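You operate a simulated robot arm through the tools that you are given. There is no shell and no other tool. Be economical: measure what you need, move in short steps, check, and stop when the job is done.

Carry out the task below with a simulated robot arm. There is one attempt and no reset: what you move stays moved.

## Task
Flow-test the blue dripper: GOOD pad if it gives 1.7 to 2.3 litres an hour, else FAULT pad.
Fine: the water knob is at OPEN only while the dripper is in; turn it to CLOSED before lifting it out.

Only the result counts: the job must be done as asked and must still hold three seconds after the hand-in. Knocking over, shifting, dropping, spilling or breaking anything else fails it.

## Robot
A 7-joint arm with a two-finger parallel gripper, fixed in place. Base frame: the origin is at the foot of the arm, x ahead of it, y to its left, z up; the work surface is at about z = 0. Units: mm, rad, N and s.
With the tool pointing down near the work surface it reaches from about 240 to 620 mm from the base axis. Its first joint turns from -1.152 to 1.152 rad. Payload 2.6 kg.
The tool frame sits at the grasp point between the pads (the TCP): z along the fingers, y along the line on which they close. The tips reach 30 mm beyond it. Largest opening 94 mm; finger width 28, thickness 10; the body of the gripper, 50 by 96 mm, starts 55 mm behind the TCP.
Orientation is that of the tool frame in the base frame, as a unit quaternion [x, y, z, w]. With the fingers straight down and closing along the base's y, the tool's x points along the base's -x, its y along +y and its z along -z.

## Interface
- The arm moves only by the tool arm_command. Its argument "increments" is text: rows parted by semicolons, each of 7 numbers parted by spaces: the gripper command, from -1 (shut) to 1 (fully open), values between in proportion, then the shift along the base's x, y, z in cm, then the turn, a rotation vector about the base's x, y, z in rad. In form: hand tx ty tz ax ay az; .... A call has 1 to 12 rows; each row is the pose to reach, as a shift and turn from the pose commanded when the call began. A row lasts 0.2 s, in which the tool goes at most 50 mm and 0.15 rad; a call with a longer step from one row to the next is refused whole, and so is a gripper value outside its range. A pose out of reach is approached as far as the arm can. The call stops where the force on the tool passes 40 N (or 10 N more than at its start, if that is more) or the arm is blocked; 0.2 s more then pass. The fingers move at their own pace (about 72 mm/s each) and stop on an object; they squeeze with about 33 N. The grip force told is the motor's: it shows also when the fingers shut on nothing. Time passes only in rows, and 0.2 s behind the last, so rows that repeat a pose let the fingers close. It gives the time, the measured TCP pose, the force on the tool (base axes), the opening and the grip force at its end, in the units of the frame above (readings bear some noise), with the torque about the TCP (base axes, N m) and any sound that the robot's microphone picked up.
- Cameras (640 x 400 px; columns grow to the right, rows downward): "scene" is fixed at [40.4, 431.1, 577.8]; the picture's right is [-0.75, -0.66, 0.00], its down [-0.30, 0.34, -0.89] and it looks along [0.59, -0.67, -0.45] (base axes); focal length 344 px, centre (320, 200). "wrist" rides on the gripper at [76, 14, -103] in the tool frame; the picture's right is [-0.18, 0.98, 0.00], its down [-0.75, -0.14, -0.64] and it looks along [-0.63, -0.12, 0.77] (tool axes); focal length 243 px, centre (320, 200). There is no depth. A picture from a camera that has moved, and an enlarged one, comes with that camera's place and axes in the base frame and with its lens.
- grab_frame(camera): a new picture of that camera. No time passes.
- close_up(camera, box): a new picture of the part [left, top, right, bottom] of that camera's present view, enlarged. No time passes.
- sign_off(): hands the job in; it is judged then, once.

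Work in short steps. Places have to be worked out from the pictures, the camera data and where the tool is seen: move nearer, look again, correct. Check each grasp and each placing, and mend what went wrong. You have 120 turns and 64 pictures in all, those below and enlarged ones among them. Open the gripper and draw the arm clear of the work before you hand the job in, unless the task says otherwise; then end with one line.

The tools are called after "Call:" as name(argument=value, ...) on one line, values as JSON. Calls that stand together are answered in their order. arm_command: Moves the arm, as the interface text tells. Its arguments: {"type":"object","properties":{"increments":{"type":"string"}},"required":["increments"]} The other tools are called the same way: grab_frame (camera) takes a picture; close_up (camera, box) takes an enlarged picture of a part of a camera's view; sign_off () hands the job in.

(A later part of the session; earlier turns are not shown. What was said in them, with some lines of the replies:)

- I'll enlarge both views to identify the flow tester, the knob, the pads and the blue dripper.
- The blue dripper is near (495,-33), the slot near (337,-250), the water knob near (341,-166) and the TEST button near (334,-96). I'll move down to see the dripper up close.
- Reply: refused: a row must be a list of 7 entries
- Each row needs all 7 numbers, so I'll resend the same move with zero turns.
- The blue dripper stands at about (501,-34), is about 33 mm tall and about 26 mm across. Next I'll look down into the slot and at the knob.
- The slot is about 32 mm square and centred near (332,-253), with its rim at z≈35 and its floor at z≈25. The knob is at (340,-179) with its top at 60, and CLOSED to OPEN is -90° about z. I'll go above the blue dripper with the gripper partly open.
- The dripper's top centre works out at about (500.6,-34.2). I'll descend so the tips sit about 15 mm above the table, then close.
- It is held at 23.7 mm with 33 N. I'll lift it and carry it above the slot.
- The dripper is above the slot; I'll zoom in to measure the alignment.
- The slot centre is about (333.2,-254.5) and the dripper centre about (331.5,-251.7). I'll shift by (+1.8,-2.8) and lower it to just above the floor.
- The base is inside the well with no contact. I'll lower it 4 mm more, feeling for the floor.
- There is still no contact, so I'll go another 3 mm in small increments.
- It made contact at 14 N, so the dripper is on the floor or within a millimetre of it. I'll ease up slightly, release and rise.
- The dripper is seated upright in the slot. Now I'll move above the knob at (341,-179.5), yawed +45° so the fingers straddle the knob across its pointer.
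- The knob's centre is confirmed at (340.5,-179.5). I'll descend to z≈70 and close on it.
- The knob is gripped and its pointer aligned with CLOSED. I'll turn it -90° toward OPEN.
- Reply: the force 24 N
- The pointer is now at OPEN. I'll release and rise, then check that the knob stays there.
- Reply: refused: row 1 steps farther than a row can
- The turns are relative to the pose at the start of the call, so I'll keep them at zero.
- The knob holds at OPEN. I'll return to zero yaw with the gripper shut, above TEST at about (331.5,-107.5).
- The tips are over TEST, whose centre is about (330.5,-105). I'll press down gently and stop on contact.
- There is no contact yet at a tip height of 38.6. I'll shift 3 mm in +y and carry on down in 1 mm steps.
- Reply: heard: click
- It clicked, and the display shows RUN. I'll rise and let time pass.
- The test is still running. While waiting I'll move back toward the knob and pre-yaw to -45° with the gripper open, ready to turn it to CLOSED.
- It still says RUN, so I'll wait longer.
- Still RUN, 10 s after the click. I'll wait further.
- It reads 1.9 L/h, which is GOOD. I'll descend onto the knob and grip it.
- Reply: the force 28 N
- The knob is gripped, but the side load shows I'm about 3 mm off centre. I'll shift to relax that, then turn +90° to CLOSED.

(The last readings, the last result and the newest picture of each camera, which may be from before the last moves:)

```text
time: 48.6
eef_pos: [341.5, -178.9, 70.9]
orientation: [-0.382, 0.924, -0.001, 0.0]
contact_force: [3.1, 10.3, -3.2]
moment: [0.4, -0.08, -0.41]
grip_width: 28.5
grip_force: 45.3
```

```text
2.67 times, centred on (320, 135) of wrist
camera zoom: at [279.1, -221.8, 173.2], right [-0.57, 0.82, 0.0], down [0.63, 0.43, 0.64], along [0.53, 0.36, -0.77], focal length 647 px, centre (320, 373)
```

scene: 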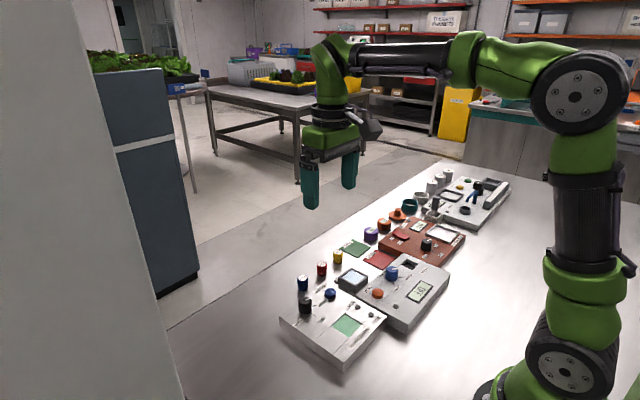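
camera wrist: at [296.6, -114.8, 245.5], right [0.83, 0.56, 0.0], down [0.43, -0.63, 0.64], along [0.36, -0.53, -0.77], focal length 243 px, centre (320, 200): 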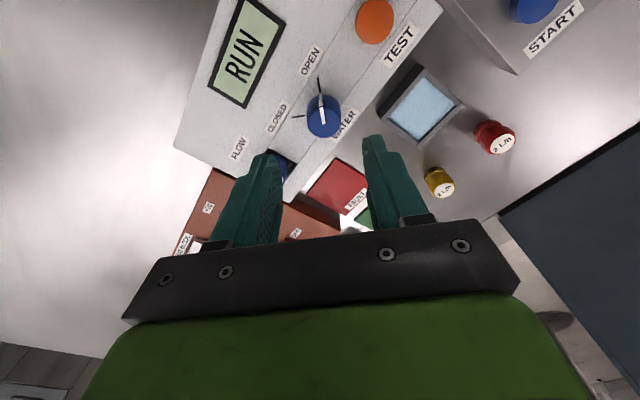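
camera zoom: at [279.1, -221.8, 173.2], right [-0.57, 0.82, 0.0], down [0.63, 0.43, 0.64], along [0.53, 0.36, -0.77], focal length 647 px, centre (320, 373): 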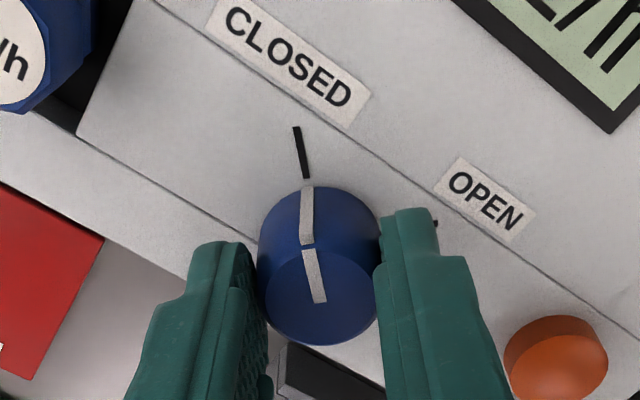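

The pointer is back at CLOSED. I'll release, rise and check.

Call:
arm_command(increments="-0.2 0 0 0 0 0 0; 0.1 0 0 0 0 0 0; 0.1 0 0 0 0 0 0; 0.1 0 0 2 0 0 0; 0.1 0 0 5 0 0 0; 0.1 0 0 8 0 0 0; 0.1 0 0 8 0 0 0")

Call:
grab_frame(camera="wrist")

Call:
close_up(camera="scene", box=[350, 230, 478, 310])

```text
time: 50.2
eef_pos: [343.4, -178.2, 151.3]
orientation: [-0.382, 0.924, 0.0, 0.0]
contact_force: [0.0, 0.9, -0.5]
moment: [0.02, -0.01, 0.03]
grip_width: 51.8
grip_force: 0.1
```

```text
22 pictures are left
camera wrist: at [279.6, -220.7, 253.5], right [-0.57, 0.83, 0.0], down [0.63, 0.43, 0.64], along [0.53, 0.36, -0.77], focal length 243 px, centre (320, 200)
```

wrist: 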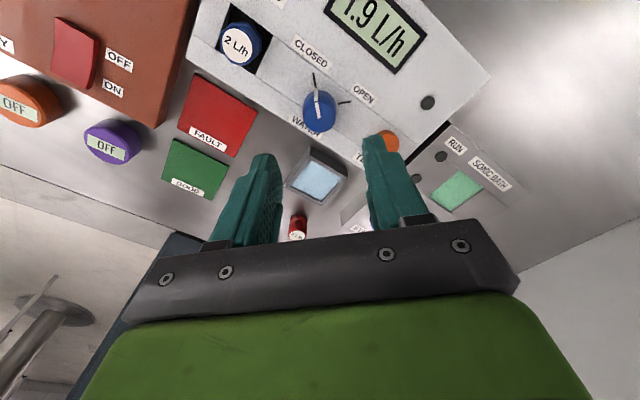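

```text
5.00 times, centred on (414, 270) of scene
camera zoom: at [40.4, 431.1, 577.8], right [-0.75, -0.66, 0.0], down [-0.3, 0.34, -0.89], along [0.59, -0.67, -0.45], focal length 1721 px, centre (-150, -150)
```

zoom: 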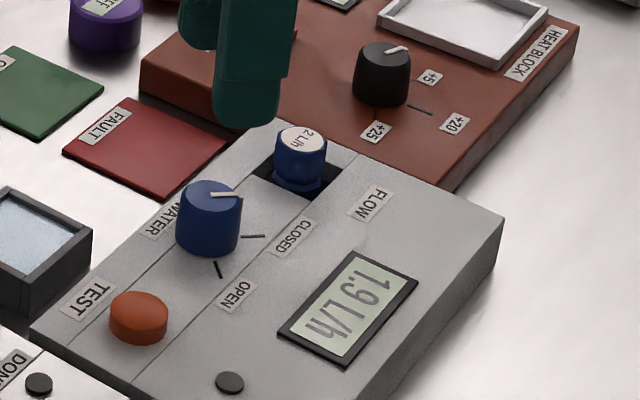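

The knob is CLOSED and 1.9 L/h is displayed. I'll go back above the dripper at zero yaw.

Call:
arm_command(increments="0.1 -0.15 -1.3 0 0 0 -0.131; 0.1 -0.3 -2.6 0 0 0 -0.262; 0.1 -0.45 -3.9 0 0 0 -0.393; 0.1 -0.6 -5.1 0 0 0 -0.524; 0.1 -0.75 -6.4 -1 0 0 -0.655; 0.1 -0.94 -7.65 -2 0 0 -0.785; 0.1 -0.94 -7.65 -4 0 0 -0.785; 0.1 -0.94 -7.65 -4 0 0 -0.785")

Call:
close_up(camera="wrist", box=[200, 70, 440, 220])

```text
time: 52.0
eef_pos: [333.2, -253.8, 113.2]
orientation: [0.0, 1.0, 0.0, 0.001]
contact_force: [0.2, -0.5, 0.2]
moment: [-0.01, 0.02, -0.02]
grip_width: 51.6
grip_force: 0.0
```

```text
2.67 times, centred on (320, 145) of wrist
camera zoom: at [257.9, -240.2, 214.4], right [0.19, 0.98, 0.0], down [0.75, -0.14, 0.64], along [0.63, -0.12, -0.77], focal length 647 px, centre (320, 347)
```

zoom: 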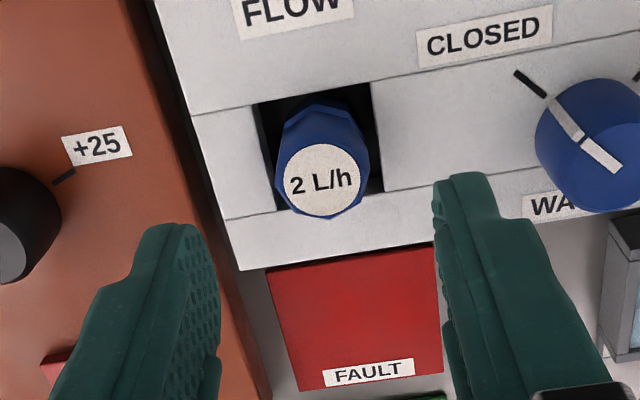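

The dripper is centred at about (334,-254.5). I'll narrow the opening to about 40 mm, descend and grip.

Call:
arm_command(increments="-0.15 0.05 -0.06 -1.5 0 0 0; -0.15 0.05 -0.06 -3 0 0 0; -0.15 0.05 -0.06 -4 0 0 0; -0.15 0.05 -0.06 -4.55 0 0 0; -0.15 0.05 -0.06 -4.55 0 0 0; -0.6 0.05 -0.06 -4.55 0 0 0; -1 0.05 -0.06 -4.55 0 0 0; -1 0.05 -0.06 -4.55 0 0 0; -1 0.05 -0.06 -4.55 0 0 0")

```text
time: 54.0
eef_pos: [334.0, -256.2, 65.8]
orientation: [0.0, 1.0, 0.001, 0.0]
contact_force: [-0.7, 0.0, 0.4]
moment: [0.0, 0.0, 0.02]
grip_width: 23.9
grip_force: 33.0
```

Gripped at 23.9 mm. I'll lift straight up, then carry it toward the GOOD pad near (497,-255).

Call:
arm_command(increments="-1 0 0 1.5 0 0 0; -1 0 0 4 0 0 0; -1 0 0 8 0 0 0; -1 3.5 0 8 0 0 0; -1 7 0 8 0 0 0; -1 10.5 0 7 0 0 0; -1 13.5 0 6 0 0 0; -1 16 0 5 0 0 0; -1 16 0 4 0 0 0; -1 16 0 4 0 0 0")

Call:
grab_frame(camera="wrist")

Call:
close_up(camera="scene", box=[310, 200, 438, 280])

```text
time: 56.2
eef_pos: [493.3, -254.6, 106.8]
orientation: [0.0, 1.0, 0.0, 0.0]
contact_force: [-0.2, -0.4, -0.4]
moment: [0.0, -0.04, 0.02]
grip_width: 23.8
grip_force: 32.7
```

```text
19 pictures are left
camera wrist: at [418.4, -240.4, 209.2], right [0.18, 0.98, 0.0], down [0.75, -0.14, 0.64], along [0.63, -0.12, -0.77], focal length 243 px, centre (320, 200)
```

wrist: 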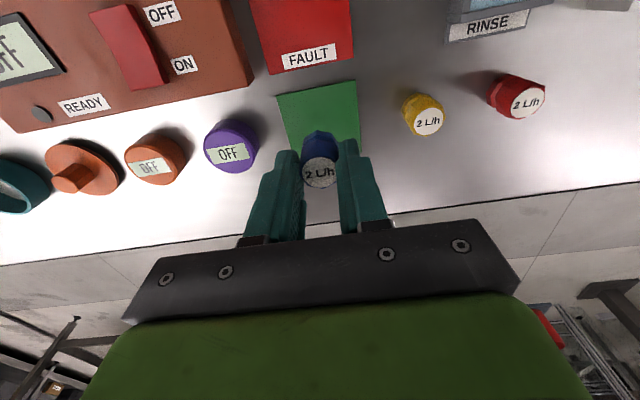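

```text
5.00 times, centred on (374, 240) of scene
camera zoom: at [40.4, 431.1, 577.8], right [-0.75, -0.66, 0.0], down [-0.3, 0.34, -0.89], along [0.59, -0.67, -0.45], focal length 1721 px, centre (50, 0)
```

zoom: 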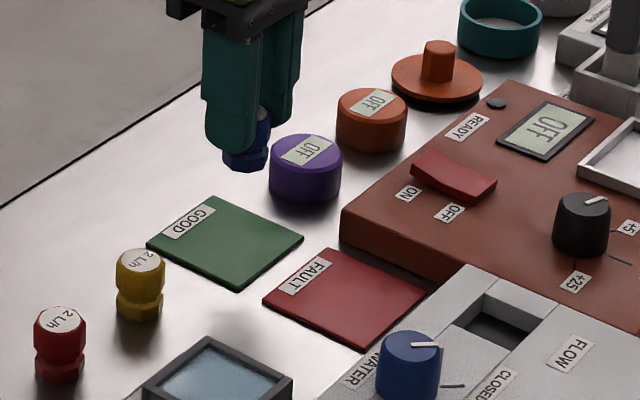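

The GOOD pad spans about x 474–540 and y -289 to -223, so its centre is about (506,-256). I'll move over that and lower until the dripper just touches.

Call:
arm_command(increments="-1 1.25 -0.15 0 0 0 0; -1 1.25 -0.15 -2.5 0 0 0; -1 1.25 -0.15 -4.5 0 0 0; -1 1.25 -0.15 -5.4 0 0 0; -1 1.25 -0.15 -5.6 0 0 0; -1 1.25 -0.15 -5.7 0 0 0; -1 1.25 -0.15 -5.8 0 0 0; -1 1.25 -0.15 -5.8 0 0 0")

Call:
close_up(camera="scene", box=[320, 210, 400, 260])

```text
time: 58.0
eef_pos: [506.8, -256.5, 49.0]
orientation: [0.0, 1.0, -0.001, 0.001]
contact_force: [-1.8, 1.0, 13.8]
moment: [0.08, 0.05, 0.03]
grip_width: 24.1
grip_force: 33.2
```

```text
8.00 times, centred on (360, 235) of scene
camera zoom: at [40.3, 431.2, 577.8], right [-0.75, -0.66, 0.0], down [-0.3, 0.34, -0.89], along [0.59, -0.67, -0.45], focal length 2754 px, centre (0, -80)
```

zoom: 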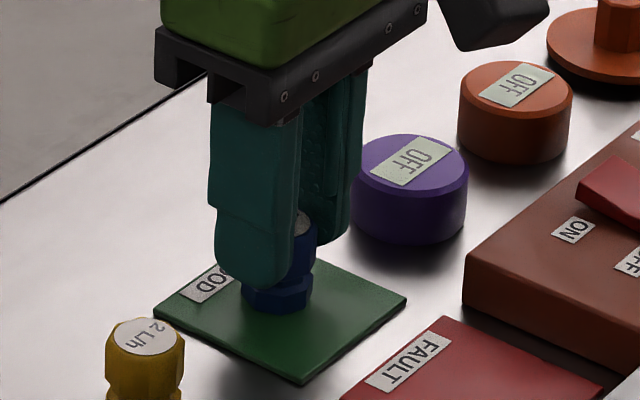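

The dripper is touching the GOOD pad with 14 N. I'll release, rise straight up and then retreat.

Call:
arm_command(increments="-1 0 0 0.1 0 0 0; -0.5 0 0 0.1 0 0 0; -0.2 0 0 0.1 0 0 0; -0.2 0 0 0.1 0 0 0; -0.2 0 0 2 0 0 0; -0.2 0 0 6 0 0 0; -0.2 0 0 10 0 0 0; 0 -4 3 12 0 0 0; 0 -8 6 14 0 0 0; 0 -8 6 14 0 0 0")

Call:
grab_frame(camera="scene")

Call:
close_up(camera="scene", box=[310, 210, 438, 290])

```text
refused: row 8 steps farther than a row can; nothing moved
```

```text
16 pictures are left
```

scene: 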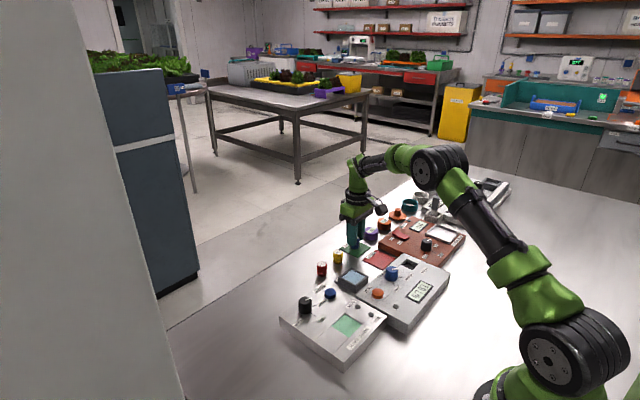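

```text
5.00 times, centred on (374, 250) of scene
camera zoom: at [40.3, 431.2, 577.8], right [-0.75, -0.66, 0.0], down [-0.3, 0.34, -0.89], along [0.59, -0.67, -0.45], focal length 1721 px, centre (50, -50)
```

zoom: 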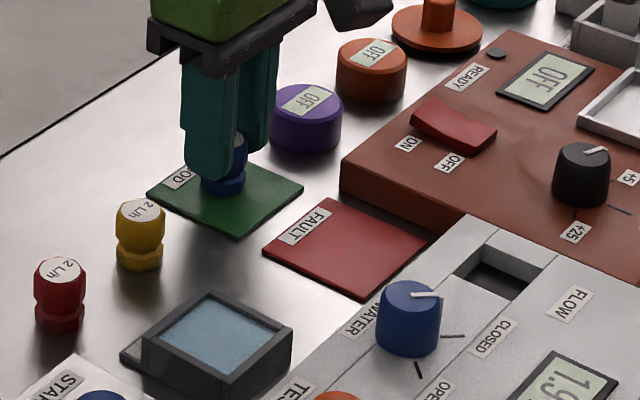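

That call was refused because one step was too long. I'll resend it with shorter retreat steps.

Call:
arm_command(increments="-1 0 0 0.1 0 0 0; -0.5 0 0 0.1 0 0 0; -0.2 0 0 0.1 0 0 0; -0.2 0 0 0.1 0 0 0; -0.2 0 0 2 0 0 0; -0.2 0 0 6 0 0 0; -0.2 0 0 10 0 0 0; 0 -2.5 2 12 0 0 0; 0 -5 4 14 0 0 0; 0.5 -8 6 15 0 0 0; 1 -10 9 16 0 0 0; 1 -10 9 16 0 0 0")

Call:
grab_frame(camera="scene")

Call:
close_up(camera="scene", box=[310, 210, 438, 290])

Call:
close_up(camera="wrist", box=[100, 20, 420, 220])

```text
time: 60.6
eef_pos: [405.4, -163.6, 207.6]
orientation: [0.0, 1.0, -0.001, 0.0]
contact_force: [-0.2, -0.3, 0.0]
moment: [0.02, -0.02, 0.03]
grip_width: 94.0
grip_force: 0.1
```

```text
14 pictures are left
```

scene: 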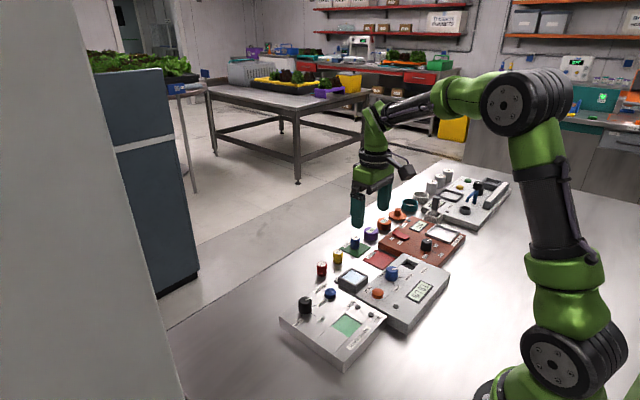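

```text
5.00 times, centred on (374, 250) of scene
camera zoom: at [40.4, 431.2, 577.8], right [-0.75, -0.66, 0.0], down [-0.3, 0.34, -0.89], along [0.59, -0.67, -0.45], focal length 1721 px, centre (50, -50)
```

zoom: 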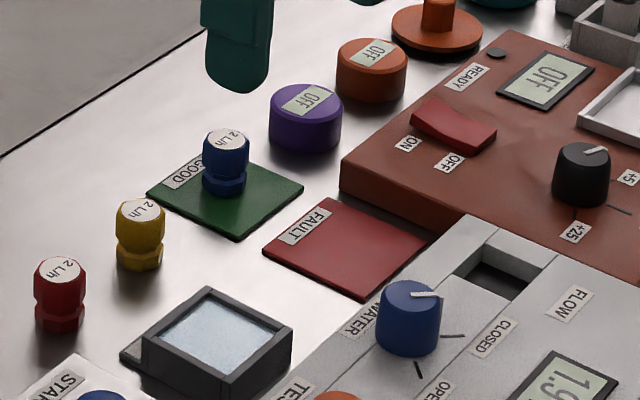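

```text
2.00 times, centred on (260, 120) of wrist
camera zoom: at [330.4, -150.2, 309.7], right [0.18, 0.98, 0.0], down [0.75, -0.14, 0.64], along [0.63, -0.12, -0.77], focal length 485 px, centre (440, 360)
```

zoom: 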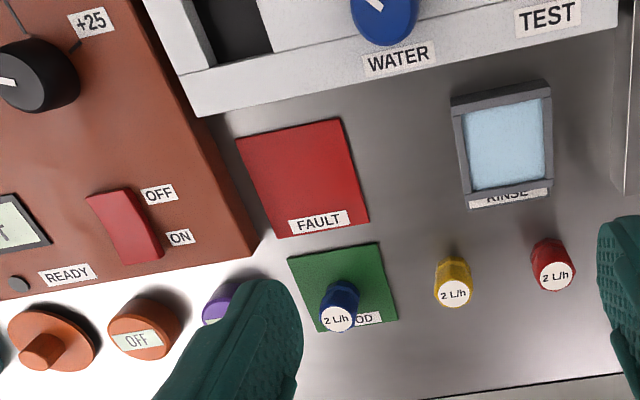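

The blue dripper stands upright on the GOOD pad, the water is CLOSED, and the arm is clear with the gripper open. I'll hand in.

Call:
sign_off()

```text
The job is handed in.
```

The blue dripper tested at 1.9 L/h, so it is standing on the GOOD pad; the water knob was turned to CLOSED before I lifted it out.
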